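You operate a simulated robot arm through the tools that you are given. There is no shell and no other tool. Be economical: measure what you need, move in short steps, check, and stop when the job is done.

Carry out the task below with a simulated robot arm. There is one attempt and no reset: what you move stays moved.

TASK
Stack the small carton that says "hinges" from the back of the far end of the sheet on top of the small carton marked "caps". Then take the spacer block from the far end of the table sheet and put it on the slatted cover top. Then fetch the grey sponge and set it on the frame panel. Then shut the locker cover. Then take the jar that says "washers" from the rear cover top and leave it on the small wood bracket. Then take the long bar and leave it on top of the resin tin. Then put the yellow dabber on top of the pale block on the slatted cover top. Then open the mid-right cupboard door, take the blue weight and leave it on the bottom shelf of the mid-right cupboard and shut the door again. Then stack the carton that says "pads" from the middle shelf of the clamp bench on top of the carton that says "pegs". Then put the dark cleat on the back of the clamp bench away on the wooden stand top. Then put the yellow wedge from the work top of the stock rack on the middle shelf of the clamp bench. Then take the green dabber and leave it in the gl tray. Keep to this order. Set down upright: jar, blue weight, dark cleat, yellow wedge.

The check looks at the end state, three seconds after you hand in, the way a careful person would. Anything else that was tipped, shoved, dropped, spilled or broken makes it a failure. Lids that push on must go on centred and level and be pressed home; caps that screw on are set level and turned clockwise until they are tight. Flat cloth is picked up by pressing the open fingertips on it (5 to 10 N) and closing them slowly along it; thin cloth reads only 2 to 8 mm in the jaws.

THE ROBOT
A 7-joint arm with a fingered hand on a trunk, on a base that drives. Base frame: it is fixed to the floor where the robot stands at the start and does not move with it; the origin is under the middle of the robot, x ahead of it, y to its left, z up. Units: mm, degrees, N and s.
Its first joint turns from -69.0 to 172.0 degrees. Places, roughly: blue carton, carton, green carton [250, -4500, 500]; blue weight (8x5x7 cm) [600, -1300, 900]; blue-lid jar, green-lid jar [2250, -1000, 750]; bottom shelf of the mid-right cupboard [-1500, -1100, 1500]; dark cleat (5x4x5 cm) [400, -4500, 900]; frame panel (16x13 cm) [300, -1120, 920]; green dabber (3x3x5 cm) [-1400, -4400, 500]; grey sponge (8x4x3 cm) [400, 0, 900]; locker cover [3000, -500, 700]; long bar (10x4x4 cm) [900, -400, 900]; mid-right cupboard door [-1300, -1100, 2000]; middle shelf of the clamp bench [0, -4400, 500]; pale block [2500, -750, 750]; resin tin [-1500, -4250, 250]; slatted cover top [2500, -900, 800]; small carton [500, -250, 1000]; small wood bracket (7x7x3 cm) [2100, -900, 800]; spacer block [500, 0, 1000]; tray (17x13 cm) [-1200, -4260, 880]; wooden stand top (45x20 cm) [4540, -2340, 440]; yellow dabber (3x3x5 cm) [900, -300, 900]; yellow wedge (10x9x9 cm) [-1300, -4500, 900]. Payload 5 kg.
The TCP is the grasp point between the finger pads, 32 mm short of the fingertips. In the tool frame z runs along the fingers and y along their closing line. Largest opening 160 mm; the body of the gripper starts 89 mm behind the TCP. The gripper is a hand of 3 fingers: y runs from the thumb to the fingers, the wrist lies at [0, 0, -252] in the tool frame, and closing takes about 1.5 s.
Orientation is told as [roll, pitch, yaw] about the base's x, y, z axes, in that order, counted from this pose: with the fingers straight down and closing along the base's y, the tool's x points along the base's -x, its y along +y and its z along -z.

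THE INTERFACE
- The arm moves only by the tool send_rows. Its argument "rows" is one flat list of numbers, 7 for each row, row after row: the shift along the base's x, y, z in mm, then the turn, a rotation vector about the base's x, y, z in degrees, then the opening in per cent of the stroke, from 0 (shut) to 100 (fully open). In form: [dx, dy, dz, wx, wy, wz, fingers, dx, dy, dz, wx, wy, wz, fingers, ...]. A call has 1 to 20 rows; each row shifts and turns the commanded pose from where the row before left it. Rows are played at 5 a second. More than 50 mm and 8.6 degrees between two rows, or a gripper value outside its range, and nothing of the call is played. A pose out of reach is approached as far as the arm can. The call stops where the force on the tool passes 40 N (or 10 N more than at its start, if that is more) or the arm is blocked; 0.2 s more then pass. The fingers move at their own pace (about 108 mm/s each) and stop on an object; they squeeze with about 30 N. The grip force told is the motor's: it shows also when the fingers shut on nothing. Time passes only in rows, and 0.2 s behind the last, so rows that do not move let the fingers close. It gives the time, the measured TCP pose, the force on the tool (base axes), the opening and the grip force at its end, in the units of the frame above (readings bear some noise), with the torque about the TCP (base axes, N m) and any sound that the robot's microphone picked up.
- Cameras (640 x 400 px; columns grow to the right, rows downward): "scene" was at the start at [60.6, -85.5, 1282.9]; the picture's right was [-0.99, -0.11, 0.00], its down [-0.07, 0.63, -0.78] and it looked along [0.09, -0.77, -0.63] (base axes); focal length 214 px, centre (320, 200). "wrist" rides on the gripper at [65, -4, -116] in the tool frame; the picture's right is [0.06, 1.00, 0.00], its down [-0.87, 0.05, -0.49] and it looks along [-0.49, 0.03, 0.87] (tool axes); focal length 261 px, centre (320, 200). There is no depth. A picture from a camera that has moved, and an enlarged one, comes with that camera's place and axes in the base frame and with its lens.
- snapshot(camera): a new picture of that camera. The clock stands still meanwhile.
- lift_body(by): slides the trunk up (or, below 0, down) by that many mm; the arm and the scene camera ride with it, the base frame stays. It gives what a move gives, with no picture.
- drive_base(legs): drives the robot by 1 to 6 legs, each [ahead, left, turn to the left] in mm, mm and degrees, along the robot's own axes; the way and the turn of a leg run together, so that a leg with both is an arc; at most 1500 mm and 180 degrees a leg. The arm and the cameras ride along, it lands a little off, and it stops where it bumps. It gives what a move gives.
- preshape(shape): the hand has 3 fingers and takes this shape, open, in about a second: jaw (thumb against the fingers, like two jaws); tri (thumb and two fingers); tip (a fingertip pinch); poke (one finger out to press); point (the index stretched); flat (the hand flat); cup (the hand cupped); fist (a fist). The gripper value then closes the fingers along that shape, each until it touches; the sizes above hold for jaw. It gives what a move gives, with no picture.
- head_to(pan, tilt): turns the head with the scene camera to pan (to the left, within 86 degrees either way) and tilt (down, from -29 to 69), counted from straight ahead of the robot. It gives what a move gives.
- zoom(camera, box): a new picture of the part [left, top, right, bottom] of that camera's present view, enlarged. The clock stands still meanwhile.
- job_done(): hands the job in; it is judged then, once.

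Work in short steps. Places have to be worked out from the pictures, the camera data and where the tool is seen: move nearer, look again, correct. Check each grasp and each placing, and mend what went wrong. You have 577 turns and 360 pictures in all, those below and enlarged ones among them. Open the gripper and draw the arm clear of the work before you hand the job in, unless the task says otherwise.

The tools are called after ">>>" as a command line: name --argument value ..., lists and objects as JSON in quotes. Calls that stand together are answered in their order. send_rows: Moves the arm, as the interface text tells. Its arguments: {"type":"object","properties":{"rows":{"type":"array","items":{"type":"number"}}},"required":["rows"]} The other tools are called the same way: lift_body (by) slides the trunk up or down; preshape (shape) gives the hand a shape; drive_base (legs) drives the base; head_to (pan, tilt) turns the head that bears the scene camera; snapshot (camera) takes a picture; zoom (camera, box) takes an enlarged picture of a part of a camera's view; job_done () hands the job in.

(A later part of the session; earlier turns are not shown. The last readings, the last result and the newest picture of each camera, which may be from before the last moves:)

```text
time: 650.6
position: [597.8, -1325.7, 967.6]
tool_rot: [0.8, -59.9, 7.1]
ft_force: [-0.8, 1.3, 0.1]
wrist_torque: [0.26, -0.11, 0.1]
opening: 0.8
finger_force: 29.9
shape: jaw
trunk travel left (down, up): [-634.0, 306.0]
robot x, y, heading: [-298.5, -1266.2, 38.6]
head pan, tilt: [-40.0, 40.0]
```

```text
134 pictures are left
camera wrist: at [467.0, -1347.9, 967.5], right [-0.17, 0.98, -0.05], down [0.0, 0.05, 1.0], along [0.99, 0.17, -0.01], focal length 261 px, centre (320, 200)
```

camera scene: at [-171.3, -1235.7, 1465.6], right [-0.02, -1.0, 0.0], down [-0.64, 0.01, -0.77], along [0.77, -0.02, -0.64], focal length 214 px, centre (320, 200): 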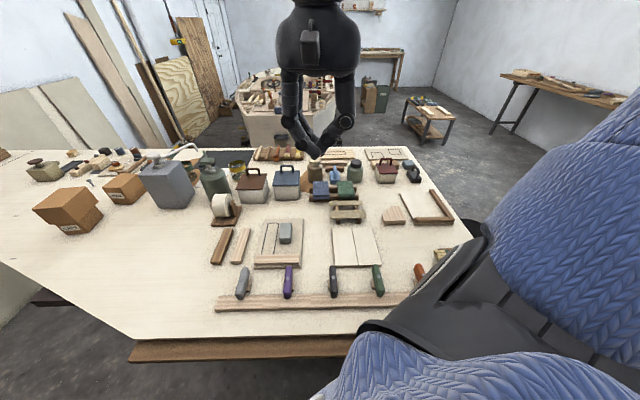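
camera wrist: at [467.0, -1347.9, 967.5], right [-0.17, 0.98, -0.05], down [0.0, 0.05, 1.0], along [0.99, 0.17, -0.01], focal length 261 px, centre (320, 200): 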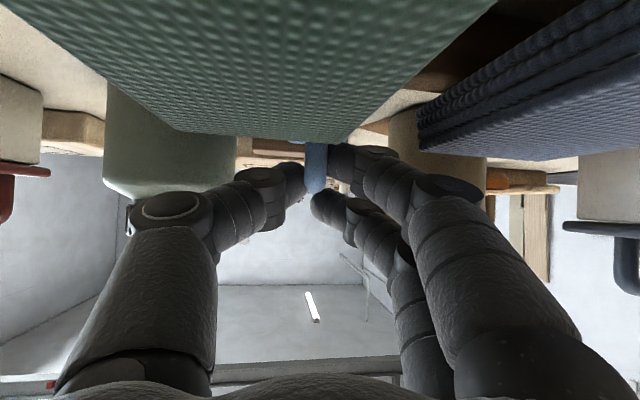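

One finger and thumb hold the bar. Test-lift slightly.

>>> send_rows --rows '[0, 0, 6, 0, 0, 0, 0, 0, 0, 10, 0, 0, 0, 0, 0, 0, 12, 0, 0, 0, 0, 0, 0, 0, 0, 0, 0, 0]'

>>> snapshot --camera "wrist"

>>> zoom --camera "scene" --box '[290, 140, 390, 210]'

```text
time: 651.6
position: [598.4, -1326.0, 994.0]
tool_rot: [0.8, -59.8, 7.2]
ft_force: [0.2, 0.1, -6.0]
wrist_torque: [-0.01, 0.12, -0.01]
opening: 0.0
finger_force: 29.7
shape: jaw
trunk travel left (down, up): [-634.0, 306.0]
robot x, y, heading: [-298.2, -1271.4, 38.6]
head pan, tilt: [-40.0, 40.0]
```

```text
133 pictures are left
camera wrist: at [467.0, -1348.2, 994.8], right [-0.17, 0.98, -0.05], down [0.01, 0.05, 1.0], along [0.99, 0.17, -0.01], focal length 261 px, centre (320, 200)
```

wrist: 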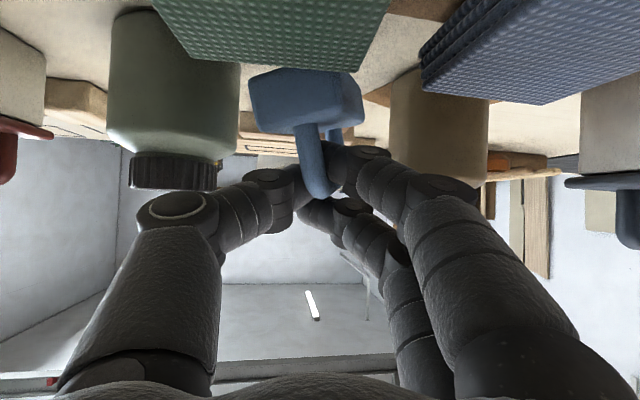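

```text
5.71 times, centred on (340, 175) of scene
camera zoom: at [-170.4, -1235.8, 1465.4], right [-0.02, -1.0, 0.0], down [-0.64, 0.01, -0.77], along [0.77, -0.02, -0.64], focal length 1226 px, centre (206, 343)
```

zoom: 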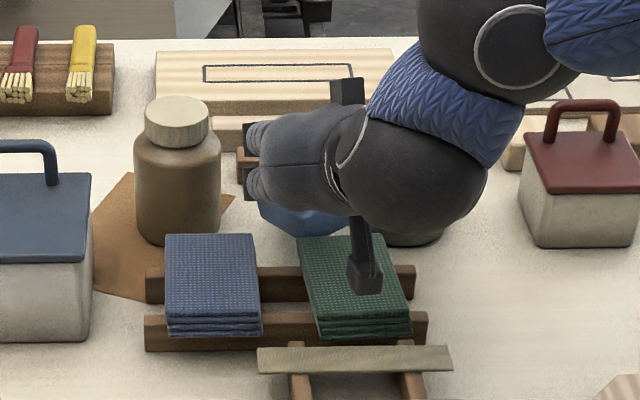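

Lifted and hanging from the handle. Raise straight up and retreat.

>>> send_rows --rows '[0, 0, 20, 0, 0, 0, 0, 0, 0, 30, 0, 0, 0, 0, 0, 0, 35, 0, 0, 0, 0, 0, 0, 40, 0, 0, 0, 0, 0, 0, 40, 0, 0, 0, 0, 0, 0, 0, 0, 0, 0, 0]'

>>> snapshot --camera "wrist"

>>> snapshot --camera "scene"

```text
time: 653.0
position: [597.3, -1325.8, 1158.9]
tool_rot: [0.9, -59.7, 7.2]
ft_force: [0.3, 0.3, -5.0]
wrist_torque: [0.01, 0.08, 0.0]
opening: 0.0
finger_force: 29.8
shape: jaw
trunk travel left (down, up): [-634.0, 306.0]
robot x, y, heading: [-296.3, -1264.8, 38.9]
head pan, tilt: [-40.0, 40.0]
```

```text
131 pictures are left
camera wrist: at [467.8, -1348.5, 1159.5], right [-0.17, 0.98, -0.05], down [0.01, 0.05, 1.0], along [0.99, 0.17, -0.01], focal length 261 px, centre (320, 200)
```

wrist: 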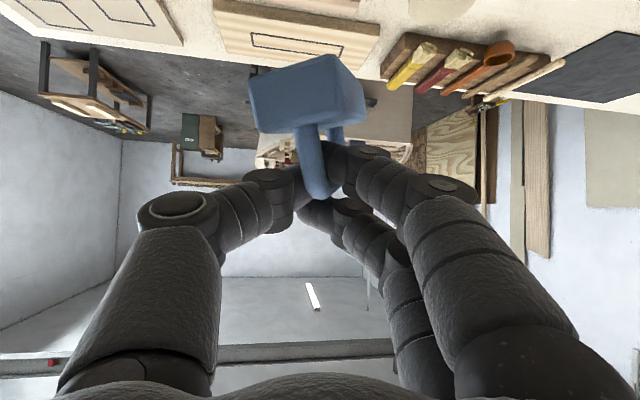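

```text
130 pictures are left
camera scene: at [-169.6, -1236.1, 1465.3], right [-0.02, -1.0, 0.0], down [-0.64, 0.01, -0.77], along [0.76, -0.02, -0.64], focal length 214 px, centre (320, 200)
```

scene: 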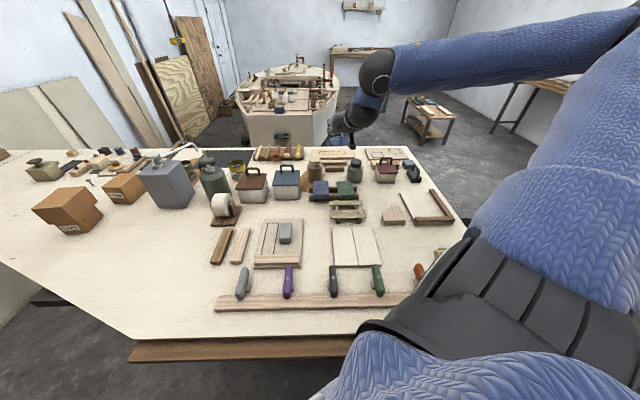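

The weight is hanging securely. To keep clear of the open door (bottom z≈1502) I'll drive down the aisle, turn around in open floor, and come back with the arm below the door's level.

>>> drive_base --legs '[[-881, -876, 0], [0, 0, -90], [0, 0, -90]]'

>>> head_to --pan -40 --tilt 20

>>> snapshot --camera "scene"

>>> snapshot --camera "wrist"

```text
time: 667.0
position: [-1325.5, -2491.9, 1160.0]
tool_rot: [0.8, -59.9, -170.6]
ft_force: [0.0, 0.1, -5.5]
wrist_torque: [-0.04, -0.08, 0.01]
opening: 0.0
finger_force: 29.3
shape: jaw
trunk travel left (down, up): [-634.0, 306.0]
robot x, y, heading: [-425.6, -2523.0, -139.3]
head pan, tilt: [-40.0, 40.0]
```

```text
time: 667.8
position: [-1326.1, -2492.3, 1159.2]
tool_rot: [0.8, -59.8, -170.8]
ft_force: [-0.1, -0.9, -5.7]
wrist_torque: [0.03, -0.12, -0.03]
opening: 0.0
finger_force: 29.4
shape: jaw
trunk travel left (down, up): [-634.0, 306.0]
robot x, y, heading: [-429.3, -2520.6, -139.2]
head pan, tilt: [-40.0, 20.0]
```

```text
129 pictures are left
camera scene: at [-560.3, -2553.0, 1496.8], right [-0.02, 1.0, 0.0], down [0.34, 0.01, -0.94], along [-0.94, -0.02, -0.34], focal length 214 px, centre (320, 200)
```

scene: 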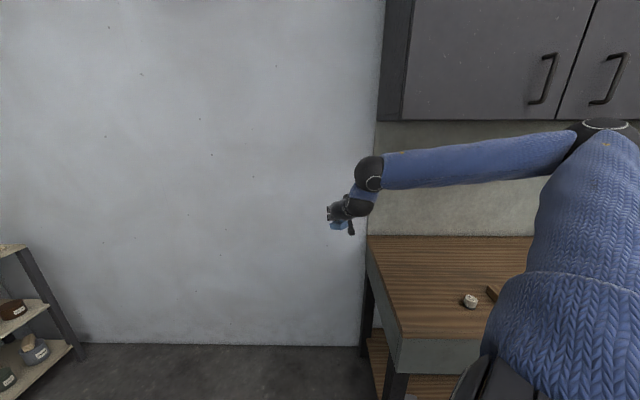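

```text
128 pictures are left
camera wrist: at [-1194.7, -2465.5, 1159.9], right [0.21, -0.98, -0.05], down [0.0, -0.05, 1.0], along [-0.98, -0.2, -0.01], focal length 261 px, centre (320, 200)
```

wrist: 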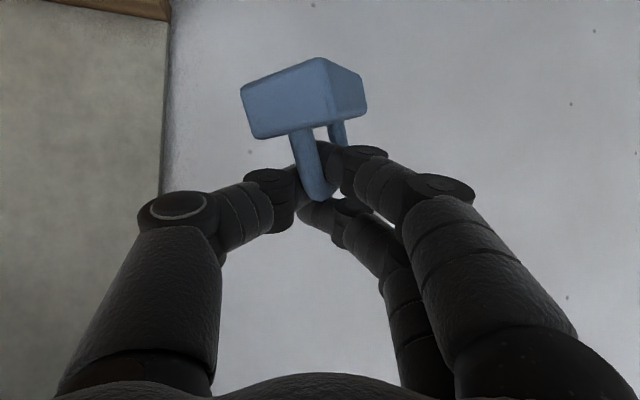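

The elbow is near door-bottom height; I lower the trunk 150 and raise the hand by the arm so the elbow passes under the open door.

>>> lift_body --by -170

>>> send_rows --rows '[0, 0, 35, 0, 0, 0, 0, 0, 0, 35, 0, 0, 0, 0, 0, 0, 35, 0, 0, 0, 0, 0, 0, 35, 0, 0, 0, 0, 0, 0, 20, 0, 0, 0, 0, 0, 0, 0, 0, 0, 0, 0]'

>>> snapshot --camera "scene"

```text
time: 669.7
position: [-1324.6, -2492.2, 990.7]
tool_rot: [0.8, -59.7, -170.6]
ft_force: [0.4, -0.4, -5.7]
wrist_torque: [-0.01, -0.12, -0.01]
opening: 0.0
finger_force: 30.0
shape: jaw
trunk travel left (down, up): [-464.0, 476.0]
robot x, y, heading: [-429.1, -2517.6, -139.4]
head pan, tilt: [-40.0, 20.0]
```

```text
time: 671.1
position: [-1325.7, -2491.9, 1149.2]
tool_rot: [0.7, -59.8, -170.6]
ft_force: [0.4, 0.8, -5.7]
wrist_torque: [0.01, -0.05, 0.0]
opening: 0.0
finger_force: 30.2
shape: jaw
trunk travel left (down, up): [-464.0, 476.0]
robot x, y, heading: [-429.9, -2520.1, -139.1]
head pan, tilt: [-40.0, 20.0]
```

```text
127 pictures are left
camera scene: at [-560.4, -2553.0, 1326.9], right [-0.02, 1.0, 0.0], down [0.34, 0.01, -0.94], along [-0.94, -0.02, -0.34], focal length 214 px, centre (320, 200)
```

scene: 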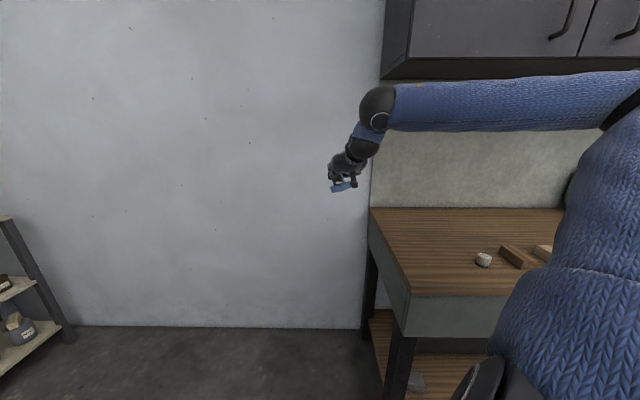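

Elbow is now ≈1360–1430, below the door. Drive up the aisle to y≈-900.

>>> drive_base --legs '[[-576, -573, 0], [-576, -573, 0]]'

>>> snapshot --camera "scene"

```text
time: 679.4
position: [-1190.7, -856.7, 1149.2]
tool_rot: [0.8, -59.9, -171.6]
ft_force: [0.2, 0.1, -5.7]
wrist_torque: [-0.02, -0.05, 0.01]
opening: 0.0
finger_force: 30.2
shape: jaw
trunk travel left (down, up): [-464.0, 476.0]
robot x, y, heading: [-292.5, -901.0, -139.7]
head pan, tilt: [-40.0, 20.0]
```

```text
126 pictures are left
camera scene: at [-426.6, -929.6, 1326.9], right [0.0, 1.0, 0.0], down [0.34, 0.0, -0.94], along [-0.94, 0.0, -0.34], focal length 214 px, centre (320, 200)
```

scene: 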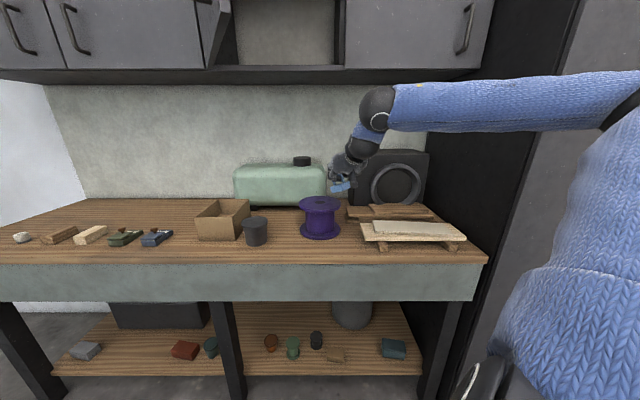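

Passed under. Raise the trunk in front of the opening.

>>> lift_body --by 400

>>> lift_body --by 70

>>> send_rows --rows '[0, -30, 15, 0, 0, 0, 0, 0, -35, 10, 0, 0, 0, 0, 0, -35, 0, 0, 0, -3, 0, 0, -30, 0, 0, 0, -5, 0, 0, 0, 0, 0, 0, 0, 0]'

>>> snapshot --camera "wrist"

>>> head_to --pan -40 --tilt 5

>>> snapshot --camera "scene"

```text
time: 683.2
position: [-1193.1, -856.7, 1548.4]
tool_rot: [0.8, -59.8, -171.7]
ft_force: [-0.3, 0.1, -4.9]
wrist_torque: [-0.01, -0.07, 0.03]
opening: 0.0
finger_force: 30.2
shape: jaw
trunk travel left (down, up): [-864.0, 76.0]
robot x, y, heading: [-295.4, -897.0, -140.0]
head pan, tilt: [-40.0, 20.0]
```

```text
time: 684.3
position: [-1191.8, -856.9, 1618.2]
tool_rot: [0.8, -59.8, -171.6]
ft_force: [-0.7, -0.2, -6.3]
wrist_torque: [0.02, -0.09, -0.01]
opening: 0.0
finger_force: 30.1
shape: jaw
trunk travel left (down, up): [-934.0, 6.0]
robot x, y, heading: [-292.1, -895.7, -139.8]
head pan, tilt: [-40.0, 20.0]
```

```text
time: 685.5
position: [-1194.5, -983.4, 1643.4]
tool_rot: [1.0, -59.8, -179.8]
ft_force: [-0.4, 0.7, -5.6]
wrist_torque: [-0.01, -0.06, 0.08]
opening: 0.0
finger_force: 30.1
shape: jaw
trunk travel left (down, up): [-934.0, 6.0]
robot x, y, heading: [-293.1, -902.8, -140.0]
head pan, tilt: [-40.0, 20.0]
```

```text
125 pictures are left
camera wrist: at [-1061.5, -977.3, 1643.3], right [0.05, -1.0, -0.04], down [-0.01, -0.04, 1.0], along [-1.0, -0.05, -0.01], focal length 261 px, centre (320, 200)
```

wrist: 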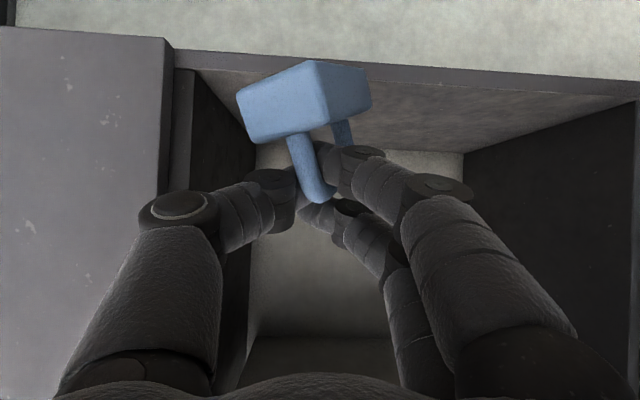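

```text
time: 686.3
position: [-1194.9, -986.1, 1642.4]
tool_rot: [0.9, -59.8, -179.6]
ft_force: [0.2, -0.2, -5.6]
wrist_torque: [-0.04, -0.05, 0.0]
opening: 0.0
finger_force: 30.5
shape: jaw
trunk travel left (down, up): [-934.0, 6.0]
robot x, y, heading: [-294.5, -896.8, -140.0]
head pan, tilt: [-40.0, 5.0]
```

```text
124 pictures are left
camera scene: at [-425.9, -930.1, 1821.1], right [0.0, 1.0, 0.0], down [0.09, 0.0, -1.0], along [-1.0, 0.0, -0.09], focal length 214 px, centre (320, 200)
```

scene: 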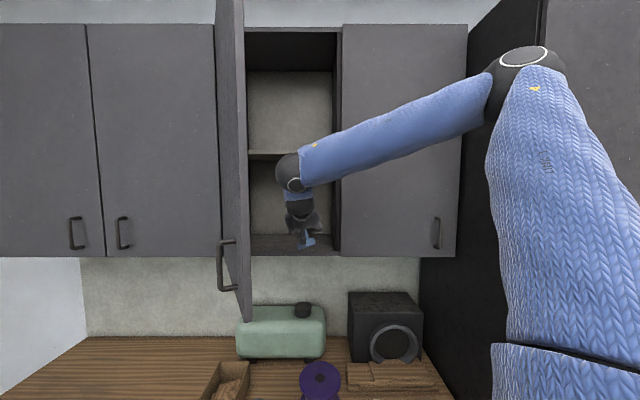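

Floor of the cupboard ≈ z 1519; weight's lowest corner ≈ 1560. Insert.

>>> send_rows --rows '[-30, -8, 0, 0, 0, 0, 0, -35, -8, 0, 0, 0, 0, 0, -35, -8, 0, 0, 0, 0, 0, -35, -8, 0, 0, 0, 0, 0, -38, -8, 0, 0, 0, 0, 0, 0, 0, 0, 0, 0, 0, 0]'

>>> snapshot --camera "wrist"

>>> snapshot --camera "scene"

```text
time: 687.7
position: [-1363.1, -1027.0, 1643.9]
tool_rot: [0.8, -59.9, -179.5]
ft_force: [0.2, 0.8, -5.5]
wrist_torque: [-0.03, -0.07, -0.03]
opening: 0.0
finger_force: 29.4
shape: jaw
trunk travel left (down, up): [-934.0, 6.0]
robot x, y, heading: [-292.0, -899.6, -140.2]
head pan, tilt: [-40.0, 5.0]
```

```text
123 pictures are left
camera wrist: at [-1229.9, -1019.3, 1643.6], right [0.05, -1.0, -0.05], down [-0.01, -0.05, 1.0], along [-1.0, -0.05, -0.01], focal length 261 px, centre (320, 200)
```

wrist: 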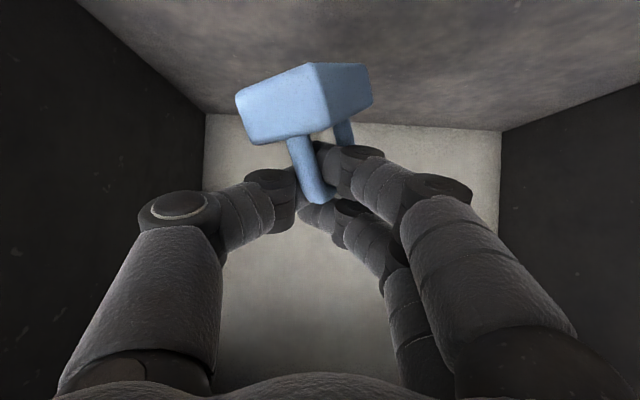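

```text
122 pictures are left
camera scene: at [-424.1, -929.7, 1821.4], right [0.0, 1.0, 0.0], down [0.09, 0.0, -1.0], along [-1.0, 0.0, -0.09], focal length 214 px, centre (320, 200)
```

scene: 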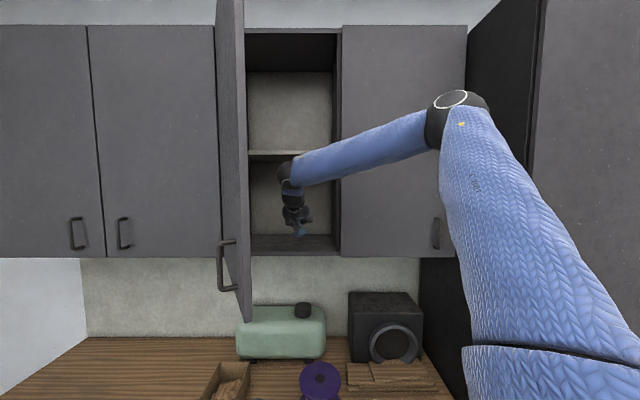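

Inside. Lower slowly, watching the load.

>>> send_rows --rows '[0, 0, -12, 0, 0, 0, 0, 0, 0, -10, 0, 0, 0, 0, 0, 0, -8, 0, 0, 0, 0, 0, 0, -6, 0, 0, 0, 0, 0, 0, 0, 0, 0, 0, 0]'

>>> snapshot --camera "wrist"

```text
time: 688.9
position: [-1363.9, -1026.9, 1608.7]
tool_rot: [0.9, -59.9, -179.6]
ft_force: [1.3, 0.0, -5.7]
wrist_torque: [-0.01, -0.07, -0.02]
opening: 0.0
finger_force: 29.6
shape: jaw
trunk travel left (down, up): [-934.0, 6.0]
robot x, y, heading: [-296.8, -899.6, -140.3]
head pan, tilt: [-40.0, 5.0]
```

```text
121 pictures are left
camera wrist: at [-1230.7, -1020.6, 1607.5], right [0.05, -1.0, -0.05], down [-0.01, -0.05, 1.0], along [-1.0, -0.05, -0.01], focal length 261 px, centre (320, 200)
```

wrist: 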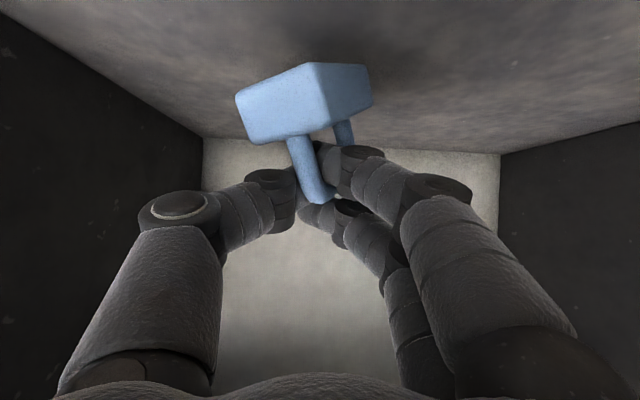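

>>> send_rows --rows '[0, 0, -5, 0, 0, 0, 0, 0, 0, -5, 0, 0, 0, 0, 0, 0, -4, 0, 0, 0, 0, 0, 0, 0, 0, 0, 0, 0]'

>>> snapshot --camera "wrist"

```text
time: 689.9
position: [-1363.6, -1026.5, 1594.0]
tool_rot: [0.9, -60.0, -179.7]
ft_force: [0.9, 2.5, 0.8]
wrist_torque: [-0.1, 0.07, -0.06]
opening: 0.0
finger_force: 29.8
shape: jaw
trunk travel left (down, up): [-934.0, 6.0]
robot x, y, heading: [-296.5, -898.6, -140.2]
head pan, tilt: [-40.0, 5.0]
```

```text
120 pictures are left
camera wrist: at [-1230.8, -1019.8, 1593.7], right [0.05, -1.0, -0.05], down [-0.01, -0.05, 1.0], along [-1.0, -0.05, -0.01], focal length 261 px, centre (320, 200)
```

wrist: 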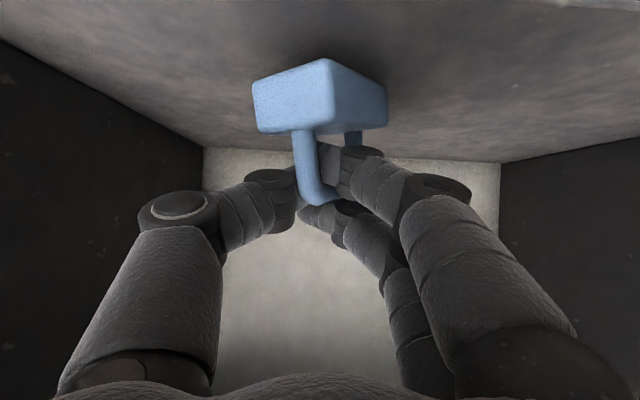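

It's settling level on contact. A few mm more, then release.

>>> send_rows --rows '[0, 0, -3, 0, 0, 0, 0, 0, 0, -3, 0, 0, 0, 0, 0, 0, 0, 0, 0, 0, 0]'

>>> snapshot --camera "wrist"

```text
time: 690.7
position: [-1362.9, -1026.3, 1587.7]
tool_rot: [0.9, -60.1, -179.8]
ft_force: [3.2, 5.0, 8.5]
wrist_torque: [-0.18, 0.23, -0.02]
opening: 0.2
finger_force: 29.6
shape: jaw
trunk travel left (down, up): [-934.0, 6.0]
robot x, y, heading: [-295.0, -895.5, -139.9]
head pan, tilt: [-40.0, 5.0]
```

```text
119 pictures are left
camera wrist: at [-1229.7, -1019.5, 1588.3], right [0.05, -1.0, -0.05], down [-0.01, -0.05, 1.0], along [-1.0, -0.05, -0.01], focal length 261 px, centre (320, 200)
```

wrist: 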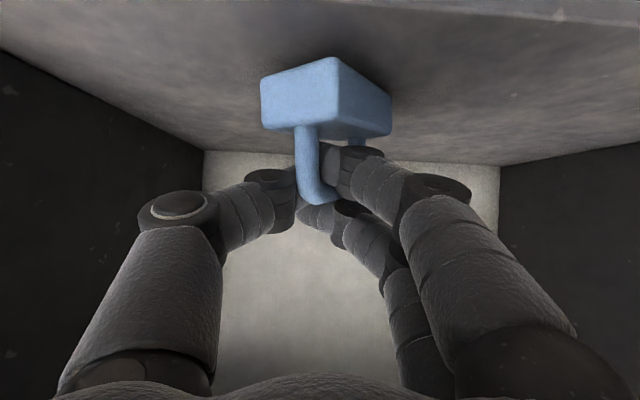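

Nearly level. Release slowly.

>>> send_rows --rows '[0, 0, 0, 0, 0, 0, 8, 0, 0, 0, 0, 0, 0, 14, 0, 0, 0, 0, 0, 0, 20, 0, 0, 0, 0, 0, 0, 28, 0, 0, 0, 0, 0, 0, 32, 0, 0, 0, 0, 0, 0, 32]'

>>> snapshot --camera "wrist"

```text
time: 692.1
position: [-1364.7, -1025.8, 1586.6]
tool_rot: [0.8, -59.7, -179.6]
ft_force: [0.1, 0.0, -4.4]
wrist_torque: [0.19, -0.03, -0.06]
opening: 50.7
finger_force: 0.2
shape: jaw
trunk travel left (down, up): [-934.0, 6.0]
robot x, y, heading: [-298.3, -899.8, -140.0]
head pan, tilt: [-40.0, 5.0]
```

```text
118 pictures are left
camera wrist: at [-1231.7, -1020.4, 1586.2], right [0.05, -1.0, -0.05], down [-0.01, -0.05, 1.0], along [-1.0, -0.05, -0.01], focal length 261 px, centre (320, 200)
```

wrist: 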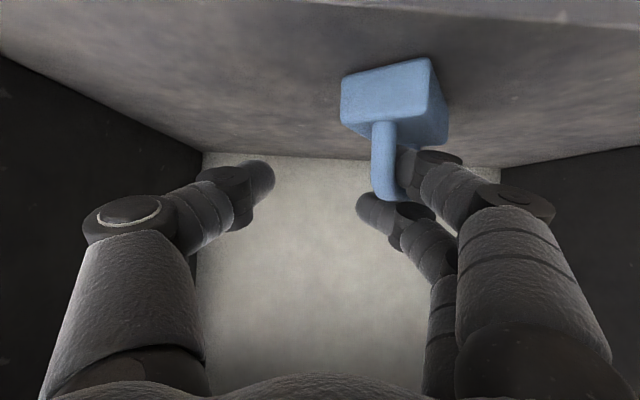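

The handle is lodged between the two fingers and being carried. I lower it onto the floor and then shift the fingers away in -y.

>>> send_rows --rows '[0, 0, -3, 0, 0, 0, 32, 0, 0, -3, 0, 0, 0, 32, 0, 0, 0, 0, 0, 0, 32]'

>>> zoom --camera "wrist" --box '[300, 30, 520, 240]'

```text
time: 692.9
position: [-1365.2, -1027.9, 1585.2]
tool_rot: [1.0, -60.1, -179.8]
ft_force: [-5.5, 1.5, 16.1]
wrist_torque: [-0.72, 0.31, -0.22]
opening: 50.3
finger_force: 0.0
shape: jaw
trunk travel left (down, up): [-934.0, 6.0]
robot x, y, heading: [-295.3, -897.1, -139.9]
head pan, tilt: [-40.0, 5.0]
```

```text
1.90 times, centred on (410, 135) of wrist
camera zoom: at [-1231.0, -1020.1, 1583.8], right [0.05, -1.0, -0.04], down [-0.01, -0.05, 1.0], along [-1.0, -0.05, -0.01], focal length 496 px, centre (149, 324)
```

zoom: 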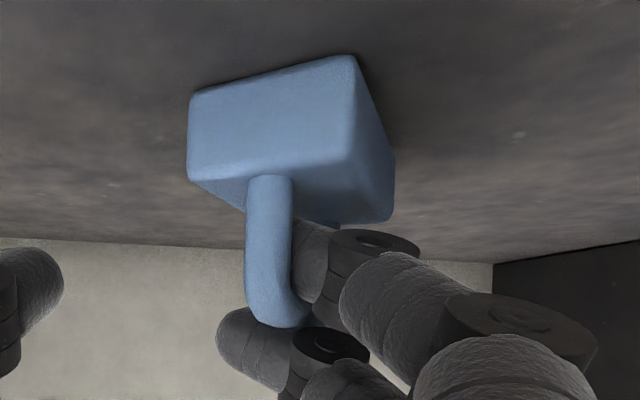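

Now it stands on the floor with one finger over and one under the bar. I make it neutral and slide the fingers out sideways.

>>> send_rows --rows '[0, 0, 2, 0, 0, 0, 32, 0, -4, 0, 0, 0, 0, 36, 0, -5, 0, 0, 0, 0, 42, 0, -5, 0, 0, 0, 0, 48, 0, -5, 0, 0, 0, 0, 55, 0, 0, 0, 0, 0, 0, 58]'

>>> snapshot --camera "wrist"

```text
time: 694.3
position: [-1362.7, -1045.4, 1584.9]
tool_rot: [0.8, -59.9, -179.6]
ft_force: [0.4, 4.1, 7.8]
wrist_torque: [-0.43, 0.11, -0.09]
opening: 88.6
finger_force: 0.0
shape: jaw
trunk travel left (down, up): [-934.0, 6.0]
robot x, y, heading: [-295.4, -899.2, -140.1]
head pan, tilt: [-40.0, 5.0]
```

```text
116 pictures are left
camera wrist: at [-1230.2, -1038.3, 1584.1], right [0.05, -1.0, -0.05], down [-0.01, -0.05, 1.0], along [-1.0, -0.05, -0.01], focal length 261 px, centre (320, 200)
```

wrist: 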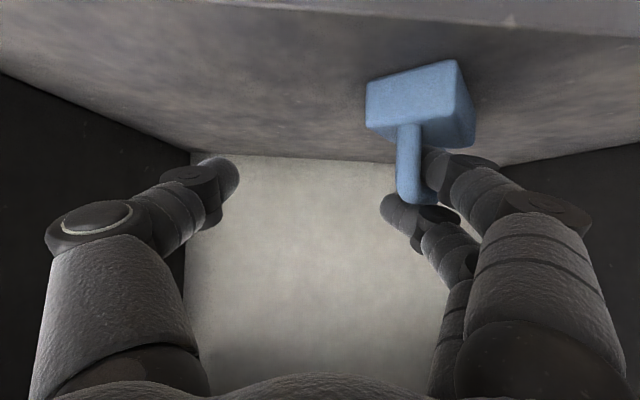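

The bar is pinched between the stacked fingers. Tilting the hand more toward horizontal widens that gap; I rotate 15° and then slide away.

>>> send_rows --rows '[0, 0, 1, 0, 5, 0, 56, 0, 0, 1, 0, 5, 0, 56, 0, 0, 1, 0, 5, 0, 56, 0, 0, 0, 0, 0, 0, 56]'

>>> snapshot --camera "wrist"

```text
time: 695.3
position: [-1363.9, -1044.4, 1586.8]
tool_rot: [0.4, -74.8, -179.1]
ft_force: [0.7, 1.0, -6.2]
wrist_torque: [0.27, -0.09, -0.01]
opening: 89.7
finger_force: 0.0
shape: jaw
trunk travel left (down, up): [-934.0, 6.0]
robot x, y, heading: [-290.6, -900.1, -139.9]
head pan, tilt: [-40.0, 5.0]
```

```text
115 pictures are left
camera wrist: at [-1235.3, -1038.2, 1551.6], right [0.04, -1.0, -0.06], down [0.25, -0.05, 0.97], along [-0.97, -0.05, 0.25], focal length 261 px, centre (320, 200)
```

wrist: 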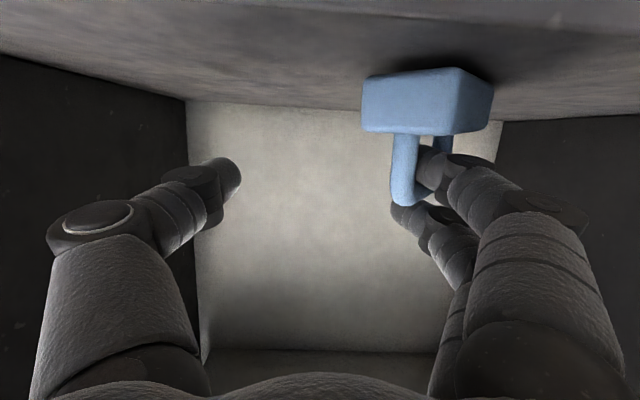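

It's carried on the lower finger now. Lower until unloaded, then slide out.

>>> send_rows --rows '[0, 0, -3, 0, 0, 0, 56, 0, 0, -3, 0, 0, 0, 56, 0, 0, 0, 0, 0, 0, 56]'

>>> send_rows --rows '[0, 0, -3, 0, 0, 0, 56, 0, 0, 0, 0, 0, 0, 56]'

```text
time: 696.1
position: [-1364.2, -1045.6, 1581.5]
tool_rot: [0.4, -74.9, -179.3]
ft_force: [-1.6, 0.2, 4.2]
wrist_torque: [-0.21, 0.1, -0.11]
opening: 90.0
finger_force: 0.0
shape: jaw
trunk travel left (down, up): [-934.0, 6.0]
robot x, y, heading: [-296.0, -899.7, -140.2]
head pan, tilt: [-40.0, 5.0]
```

```text
time: 696.7
position: [-1363.4, -1043.6, 1580.8]
tool_rot: [0.8, -75.1, -179.8]
ft_force: [-7.7, 0.9, 20.9]
wrist_torque: [-1.27, 0.45, -0.49]
opening: 89.8
finger_force: 0.1
shape: jaw
trunk travel left (down, up): [-934.0, 6.0]
robot x, y, heading: [-295.6, -901.2, -139.9]
head pan, tilt: [-40.0, 5.0]
```

>>> send_rows --rows '[0, 0, 3.5, 0, 0, 0, 56, 0, -8, 0, 0, 0, 0, 62, 0, -10, 0, 0, 0, 0, 70, 0, -10, 0, 0, 0, 0, 78, 0, 0, 0, 0, 0, 0, 78]'

>>> snapshot --camera "wrist"

```text
time: 697.9
position: [-1362.5, -1072.8, 1582.5]
tool_rot: [0.3, -74.8, -179.2]
ft_force: [0.6, 4.9, 6.4]
wrist_torque: [-0.42, 0.14, -0.06]
opening: 122.0
finger_force: 0.0
shape: jaw
trunk travel left (down, up): [-934.0, 6.0]
robot x, y, heading: [-292.9, -895.3, -139.8]
head pan, tilt: [-40.0, 5.0]
```

```text
114 pictures are left
camera wrist: at [-1233.8, -1065.1, 1547.2], right [0.04, -1.0, -0.06], down [0.25, -0.05, 0.97], along [-0.97, -0.05, 0.25], focal length 261 px, centre (320, 200)
```

wrist: 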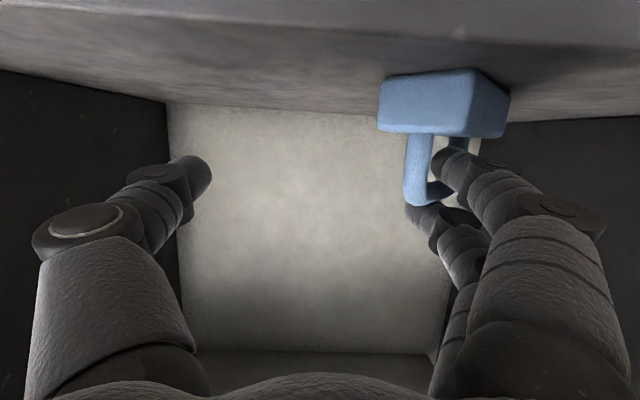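

The fingers are sliding out. Continue a bit and then retreat.

>>> send_rows --rows '[0, -10, 0.5, 0, 0, 0, 84, 0, -10, 0, 0, 0, 0, 90, 0, -8, 0, 0, 0, 0, 92, 0, 0, 0, 0, 0, 0, 92]'

>>> snapshot --camera "wrist"

```text
time: 698.9
position: [-1363.4, -1101.6, 1582.2]
tool_rot: [0.3, -74.9, -179.2]
ft_force: [-0.3, 2.4, 2.9]
wrist_torque: [-0.26, 0.04, -0.11]
opening: 146.4
finger_force: 0.1
shape: jaw
trunk travel left (down, up): [-934.0, 6.0]
robot x, y, heading: [-294.8, -900.5, -139.9]
head pan, tilt: [-40.0, 5.0]
```

```text
113 pictures are left
camera wrist: at [-1234.7, -1094.5, 1547.9], right [0.04, -1.0, -0.06], down [0.25, -0.05, 0.97], along [-0.97, -0.05, 0.25], focal length 261 px, centre (320, 200)
```

wrist: 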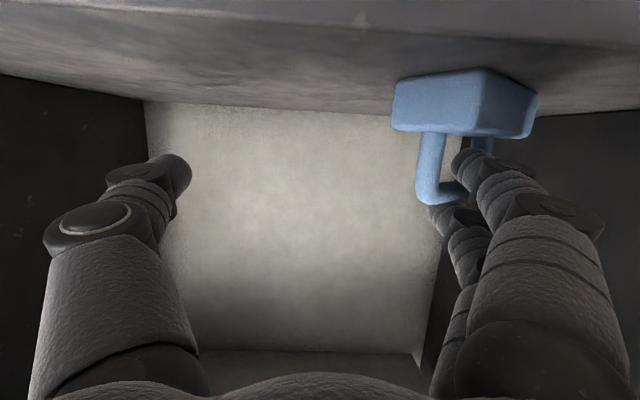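

>>> send_rows --rows '[0, -10, 0, 0, 0, 0, 100, 0, -12, 0, 0, 0, 0, 100, 0, -12, 0, 0, 0, 0, 100, 0, 0, 0, 0, 0, 0, 100]'

>>> snapshot --camera "wrist"

```text
time: 699.9
position: [-1363.3, -1136.2, 1581.7]
tool_rot: [0.4, -74.9, -179.2]
ft_force: [-0.1, -0.6, 0.1]
wrist_torque: [-0.02, 0.02, 0.02]
opening: 160.1
finger_force: 0.1
shape: jaw
trunk travel left (down, up): [-934.0, 6.0]
robot x, y, heading: [-294.1, -897.8, -140.0]
head pan, tilt: [-40.0, 5.0]
```

```text
112 pictures are left
camera wrist: at [-1233.6, -1129.0, 1547.9], right [0.04, -1.0, -0.06], down [0.25, -0.05, 0.97], along [-0.97, -0.05, 0.25], focal length 261 px, centre (320, 200)
```

wrist: 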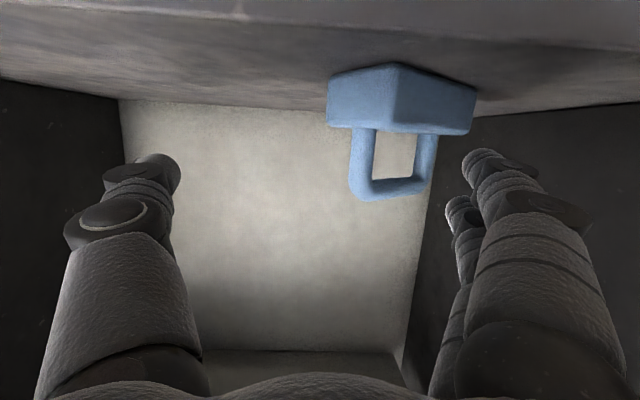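

Freed: the weight stands upright on the shelf. Retreat straight out.

>>> send_rows --rows '[30, 0, 2, 0, 0, 0, 100, 40, 0, 0, 0, 0, 0, 100, 40, 0, 0, 0, 0, 0, 100, 30, 10, 0, 0, -6, 0, 90, 20, 20, 0, 0, -6, 0, 70, 0, 40, 0, 0, -6, 0, 50, 0, 40, 0, 0, -6, 0, 30, 0, 40, 0, 0, -6, 0, 10, 0, 40, 0, 0, 0, 0, 0]'

>>> snapshot --camera "scene"

>>> snapshot --camera "wrist"

```text
time: 701.9
position: [-1204.4, -942.3, 1581.6]
tool_rot: [1.0, -44.8, -179.8]
ft_force: [0.1, 1.0, -0.1]
wrist_torque: [-0.03, -0.01, 0.07]
opening: 0.0
finger_force: 26.1
shape: jaw
trunk travel left (down, up): [-934.0, 6.0]
robot x, y, heading: [-292.7, -897.8, -140.1]
head pan, tilt: [-40.0, 5.0]
```

```text
111 pictures are left
camera scene: at [-424.9, -926.4, 1821.4], right [0.0, 1.0, 0.0], down [0.09, 0.0, -1.0], along [-1.0, 0.0, -0.09], focal length 214 px, centre (320, 200)
```

scene: 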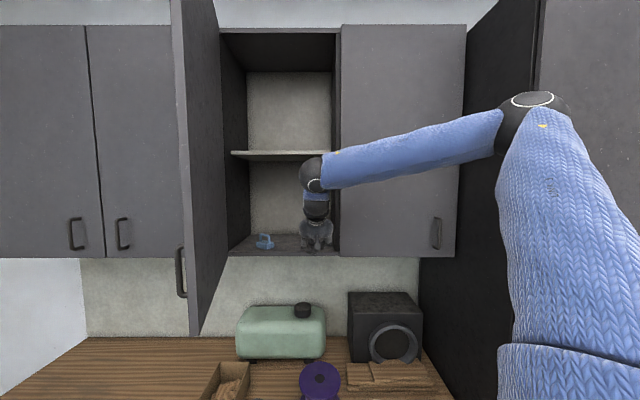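

```text
110 pictures are left
camera wrist: at [-1076.9, -935.9, 1616.9], right [0.06, -1.0, -0.03], down [-0.27, -0.05, 0.96], along [-0.96, -0.05, -0.27], focal length 261 px, centre (320, 200)
```

wrist: 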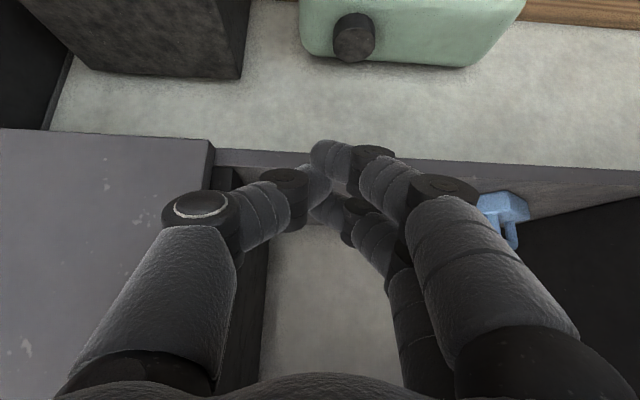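

The weight stands upright inside; the door is at ~72°. I straighten the hand and go to grip the door's free edge to swing it closed.

>>> send_rows --rows '[30, 0, 0, 0, -8, 0, 10, 40, 0, 10, 0, -8, 0, 10, 40, 0, 10, 0, -8, 0, 10, 40, 0, 0, 0, -8, 0, 20, 40, 0, 0, 0, -8, 0, 40, 40, -10, 0, 0, -5, 5, 40, 45, -10, 0, 0, 0, 5, 40, 45, -15, 0, 0, 0, 5, 40, 45, -15, 0, 0, 0, 3, 40, 40, -20, 0, 0, 0, 0, 40, 30, -35, 0, 0, 0, 0, 40, 10, -45, 0, 0, 0, 0, 40, 0, -45, 0, 0, 0, 0, 40, 0, -25, 0, 0, 0, 0, 40]'

>>> snapshot --camera "wrist"

>>> snapshot --camera "scene"

```text
time: 704.9
position: [-762.4, -1166.6, 1601.4]
tool_rot: [1.4, 0.3, -161.9]
ft_force: [-0.5, 0.0, 0.5]
wrist_torque: [0.05, -0.04, -0.05]
opening: 63.4
finger_force: 0.0
shape: jaw
trunk travel left (down, up): [-934.0, 6.0]
robot x, y, heading: [-294.7, -902.6, -139.9]
head pan, tilt: [-40.0, 5.0]
```

```text
109 pictures are left
camera wrist: at [-702.3, -1140.3, 1715.5], right [0.37, -0.93, 0.02], down [-0.81, -0.31, 0.49], along [-0.45, -0.2, -0.87], focal length 261 px, centre (320, 200)
```

wrist: 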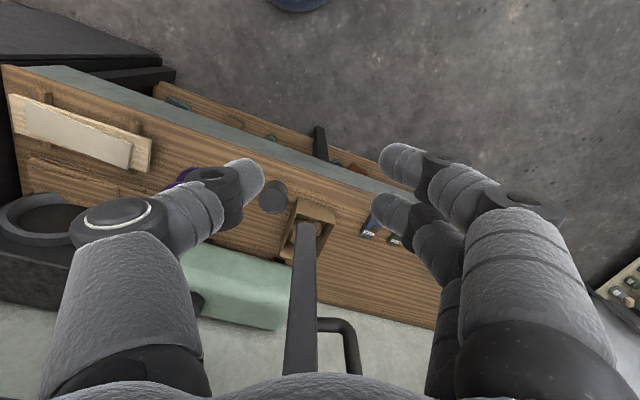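

```text
108 pictures are left
camera scene: at [-427.1, -933.0, 1821.0], right [0.0, 1.0, 0.0], down [0.09, 0.0, -1.0], along [-1.0, 0.0, -0.09], focal length 214 px, centre (320, 200)
```

scene: 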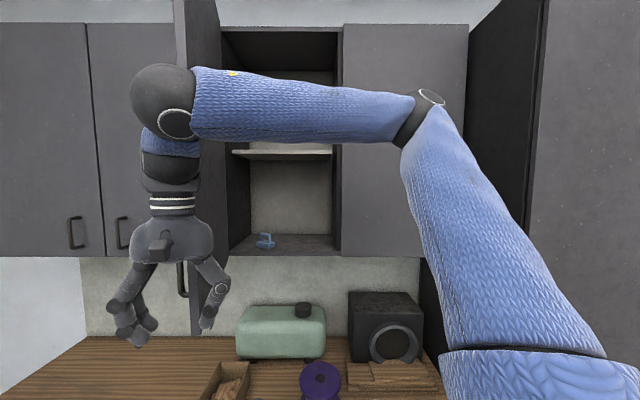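

The door edge can't be straddled this close (palm would hit). Instead I'll push from its outer side: retract, move the base to y≈-1500, and sweep the door shut.

>>> send_rows --rows '[40, 20, 0, 0, 0, 0, 20, 40, 30, 0, 0, 0, 0, 0, 0, 0, 0, 0, 0, 0, 0]'

>>> drive_base --legs '[[416, 434, 0]]'

>>> head_to --pan -60 --tilt 5

>>> snapshot --camera "scene"

```text
time: 705.7
position: [-682.1, -1117.5, 1600.9]
tool_rot: [1.4, 0.2, -161.8]
ft_force: [-0.4, -0.4, -0.3]
wrist_torque: [0.0, -0.06, 0.05]
opening: 0.0
finger_force: 29.5
shape: jaw
trunk travel left (down, up): [-934.0, 6.0]
robot x, y, heading: [-300.9, -896.0, -140.0]
head pan, tilt: [-40.0, 5.0]
```

```text
time: 708.3
position: [-696.0, -1556.2, 1610.2]
tool_rot: [1.7, -0.9, -161.5]
ft_force: [-0.8, 1.3, -1.2]
wrist_torque: [-0.11, -0.03, 0.0]
opening: 0.1
finger_force: 30.0
shape: jaw
trunk travel left (down, up): [-934.0, 6.0]
robot x, y, heading: [-326.9, -1350.2, -140.1]
head pan, tilt: [-40.0, 5.0]
stopped in leg 1: the robot was blocked; the commanded pose is now the measured one
```

```text
time: 709.1
position: [-692.4, -1570.4, 1607.4]
tool_rot: [1.2, -0.7, -161.3]
ft_force: [0.3, 0.0, 0.3]
wrist_torque: [0.04, 0.01, -0.04]
opening: 0.0
finger_force: 29.7
shape: jaw
trunk travel left (down, up): [-934.0, 6.0]
robot x, y, heading: [-324.4, -1351.1, -139.7]
head pan, tilt: [-60.0, 5.0]
```

```text
107 pictures are left
camera scene: at [-431.7, -1354.6, 1822.0], right [0.34, 0.94, 0.0], down [0.07, -0.03, -1.0], along [-0.94, 0.34, -0.08], focal length 214 px, centre (320, 200)
```

scene: 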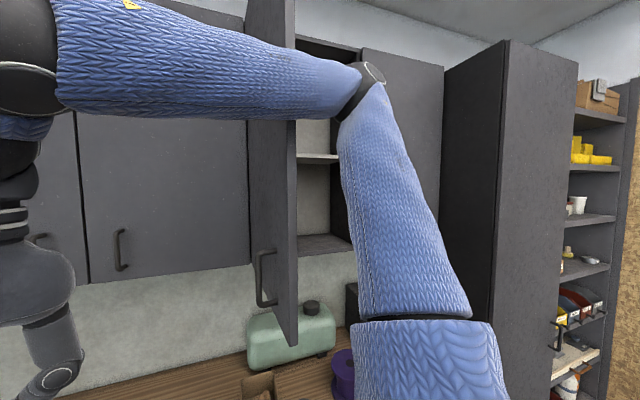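

The elbow touched the door. I back off slightly, lower the trunk so everything passes under the door, go to y≈-1650, then raise again.

>>> drive_base --legs '[[-40, -45, 0]]'

>>> lift_body --by -400

>>> lift_body --by -120

>>> drive_base --legs '[[230, 270, 0]]'

>>> snapshot --camera "scene"

```text
time: 710.1
position: [-703.8, -1513.6, 1605.4]
tool_rot: [1.3, -0.1, -161.4]
ft_force: [0.3, -1.0, -0.4]
wrist_torque: [0.03, 0.02, 0.02]
opening: 0.0
finger_force: 30.3
shape: jaw
trunk travel left (down, up): [-934.0, 6.0]
robot x, y, heading: [-319.4, -1290.6, -139.8]
head pan, tilt: [-60.0, 5.0]
```

```text
time: 713.9
position: [-703.5, -1509.8, 1204.0]
tool_rot: [1.5, 0.0, -161.4]
ft_force: [-2.0, -0.4, 0.2]
wrist_torque: [-0.02, 0.0, -0.02]
opening: 0.1
finger_force: 29.9
shape: jaw
trunk travel left (down, up): [-534.0, 406.0]
robot x, y, heading: [-322.8, -1296.7, -139.7]
head pan, tilt: [-60.0, 5.0]
```

```text
time: 715.4
position: [-703.0, -1510.5, 1084.2]
tool_rot: [1.5, -0.1, -161.4]
ft_force: [-0.5, 0.6, -0.6]
wrist_torque: [0.02, -0.03, -0.01]
opening: 0.4
finger_force: 29.8
shape: jaw
trunk travel left (down, up): [-414.0, 526.0]
robot x, y, heading: [-320.1, -1294.7, -139.7]
head pan, tilt: [-60.0, 5.0]
```

```text
time: 717.7
position: [-765.8, -1698.7, 1088.3]
tool_rot: [2.4, -0.3, -172.2]
ft_force: [0.5, 0.5, 0.9]
wrist_torque: [0.0, 0.01, 0.0]
opening: 0.0
finger_force: 29.9
shape: jaw
trunk travel left (down, up): [-414.0, 526.0]
robot x, y, heading: [-352.0, -1563.8, -150.3]
head pan, tilt: [-60.0, 5.0]
stopped in leg 1: the robot was blocked; the commanded pose is now the measured one
```

```text
106 pictures are left
camera scene: at [-469.4, -1534.9, 1301.2], right [0.5, 0.86, -0.01], down [0.07, -0.05, -1.0], along [-0.86, 0.5, -0.09], focal length 214 px, centre (320, 200)
```

scene: 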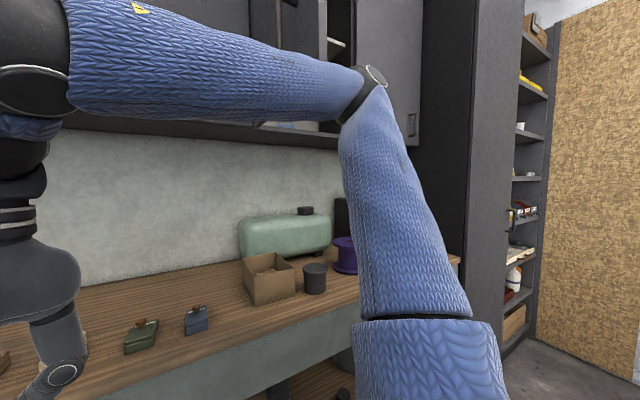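

Elbow is still a bit too high. Lower 170 more and continue.

>>> drive_base --legs '[[-40, -40, 10]]'

>>> lift_body --by -200

>>> drive_base --legs '[[130, 130, 0]]'

>>> head_to --pan -70 --tilt -10

>>> snapshot --camera "scene"

```text
time: 718.8
position: [-729.5, -1669.4, 1084.8]
tool_rot: [1.9, -1.1, -165.3]
ft_force: [-1.1, 1.0, 1.0]
wrist_torque: [-0.04, -0.01, -0.02]
opening: 0.0
finger_force: 29.5
shape: jaw
trunk travel left (down, up): [-414.0, 526.0]
robot x, y, heading: [-346.8, -1487.8, -143.8]
head pan, tilt: [-60.0, 5.0]
```

```text
time: 720.9
position: [-745.1, -1679.7, 884.4]
tool_rot: [1.6, -0.1, -165.4]
ft_force: [-0.2, -0.1, -0.4]
wrist_torque: [-0.02, -0.03, -0.01]
opening: 0.0
finger_force: 29.5
shape: jaw
trunk travel left (down, up): [-214.0, 726.0]
robot x, y, heading: [-346.7, -1488.6, -143.6]
head pan, tilt: [-60.0, 5.0]
```

```text
time: 722.5
position: [-773.7, -1862.4, 884.0]
tool_rot: [1.5, 0.0, -165.2]
ft_force: [0.0, 0.1, -1.0]
wrist_torque: [-0.01, 0.0, 0.0]
opening: 0.0
finger_force: 29.4
shape: jaw
trunk travel left (down, up): [-214.0, 726.0]
robot x, y, heading: [-378.2, -1672.8, -143.6]
head pan, tilt: [-60.0, 5.0]
```

```text
time: 723.2
position: [-775.5, -1860.9, 885.4]
tool_rot: [1.6, 0.0, -165.2]
ft_force: [0.4, -1.1, 0.2]
wrist_torque: [0.02, 0.03, 0.01]
opening: 0.1
finger_force: 30.0
shape: jaw
trunk travel left (down, up): [-214.0, 726.0]
robot x, y, heading: [-373.8, -1674.6, -143.5]
head pan, tilt: [-70.0, -10.0]
```

```text
105 pictures are left
camera scene: at [-486.1, -1654.7, 1124.4], right [0.55, 0.83, 0.0], down [-0.14, 0.1, -0.98], along [-0.82, 0.55, 0.17], focal length 214 px, centre (320, 200)
```

scene: 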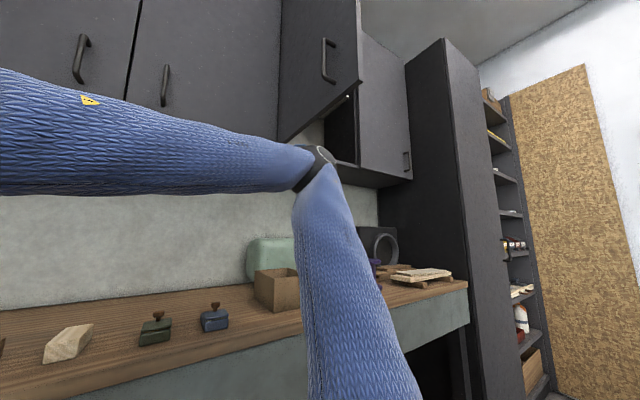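

Now on the outer side. Raise the trunk again.

>>> lift_body --by 400

>>> lift_body --by 315

>>> snapshot --camera "scene"

```text
time: 727.0
position: [-774.2, -1860.9, 1284.4]
tool_rot: [1.7, -0.1, -165.3]
ft_force: [-0.5, 0.0, -0.4]
wrist_torque: [0.0, 0.03, -0.01]
opening: 0.0
finger_force: 30.2
shape: jaw
trunk travel left (down, up): [-614.0, 326.0]
robot x, y, heading: [-375.7, -1672.6, -143.7]
head pan, tilt: [-70.0, -10.0]
```

```text
time: 730.2
position: [-773.6, -1861.5, 1599.2]
tool_rot: [1.6, -0.1, -165.2]
ft_force: [0.3, -0.7, 0.3]
wrist_torque: [0.0, -0.03, 0.02]
opening: 0.1
finger_force: 30.7
shape: jaw
trunk travel left (down, up): [-929.0, 11.0]
robot x, y, heading: [-378.2, -1673.8, -143.6]
head pan, tilt: [-70.0, -10.0]
```

```text
104 pictures are left
camera scene: at [-486.3, -1654.6, 1839.4], right [0.55, 0.83, 0.0], down [-0.14, 0.1, -0.98], along [-0.82, 0.55, 0.17], focal length 214 px, centre (320, 200)
```

scene: 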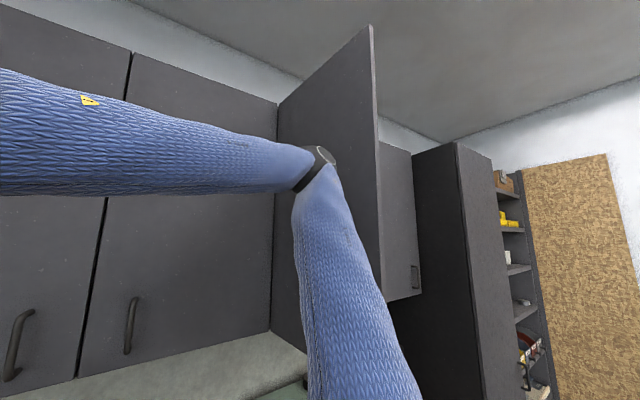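

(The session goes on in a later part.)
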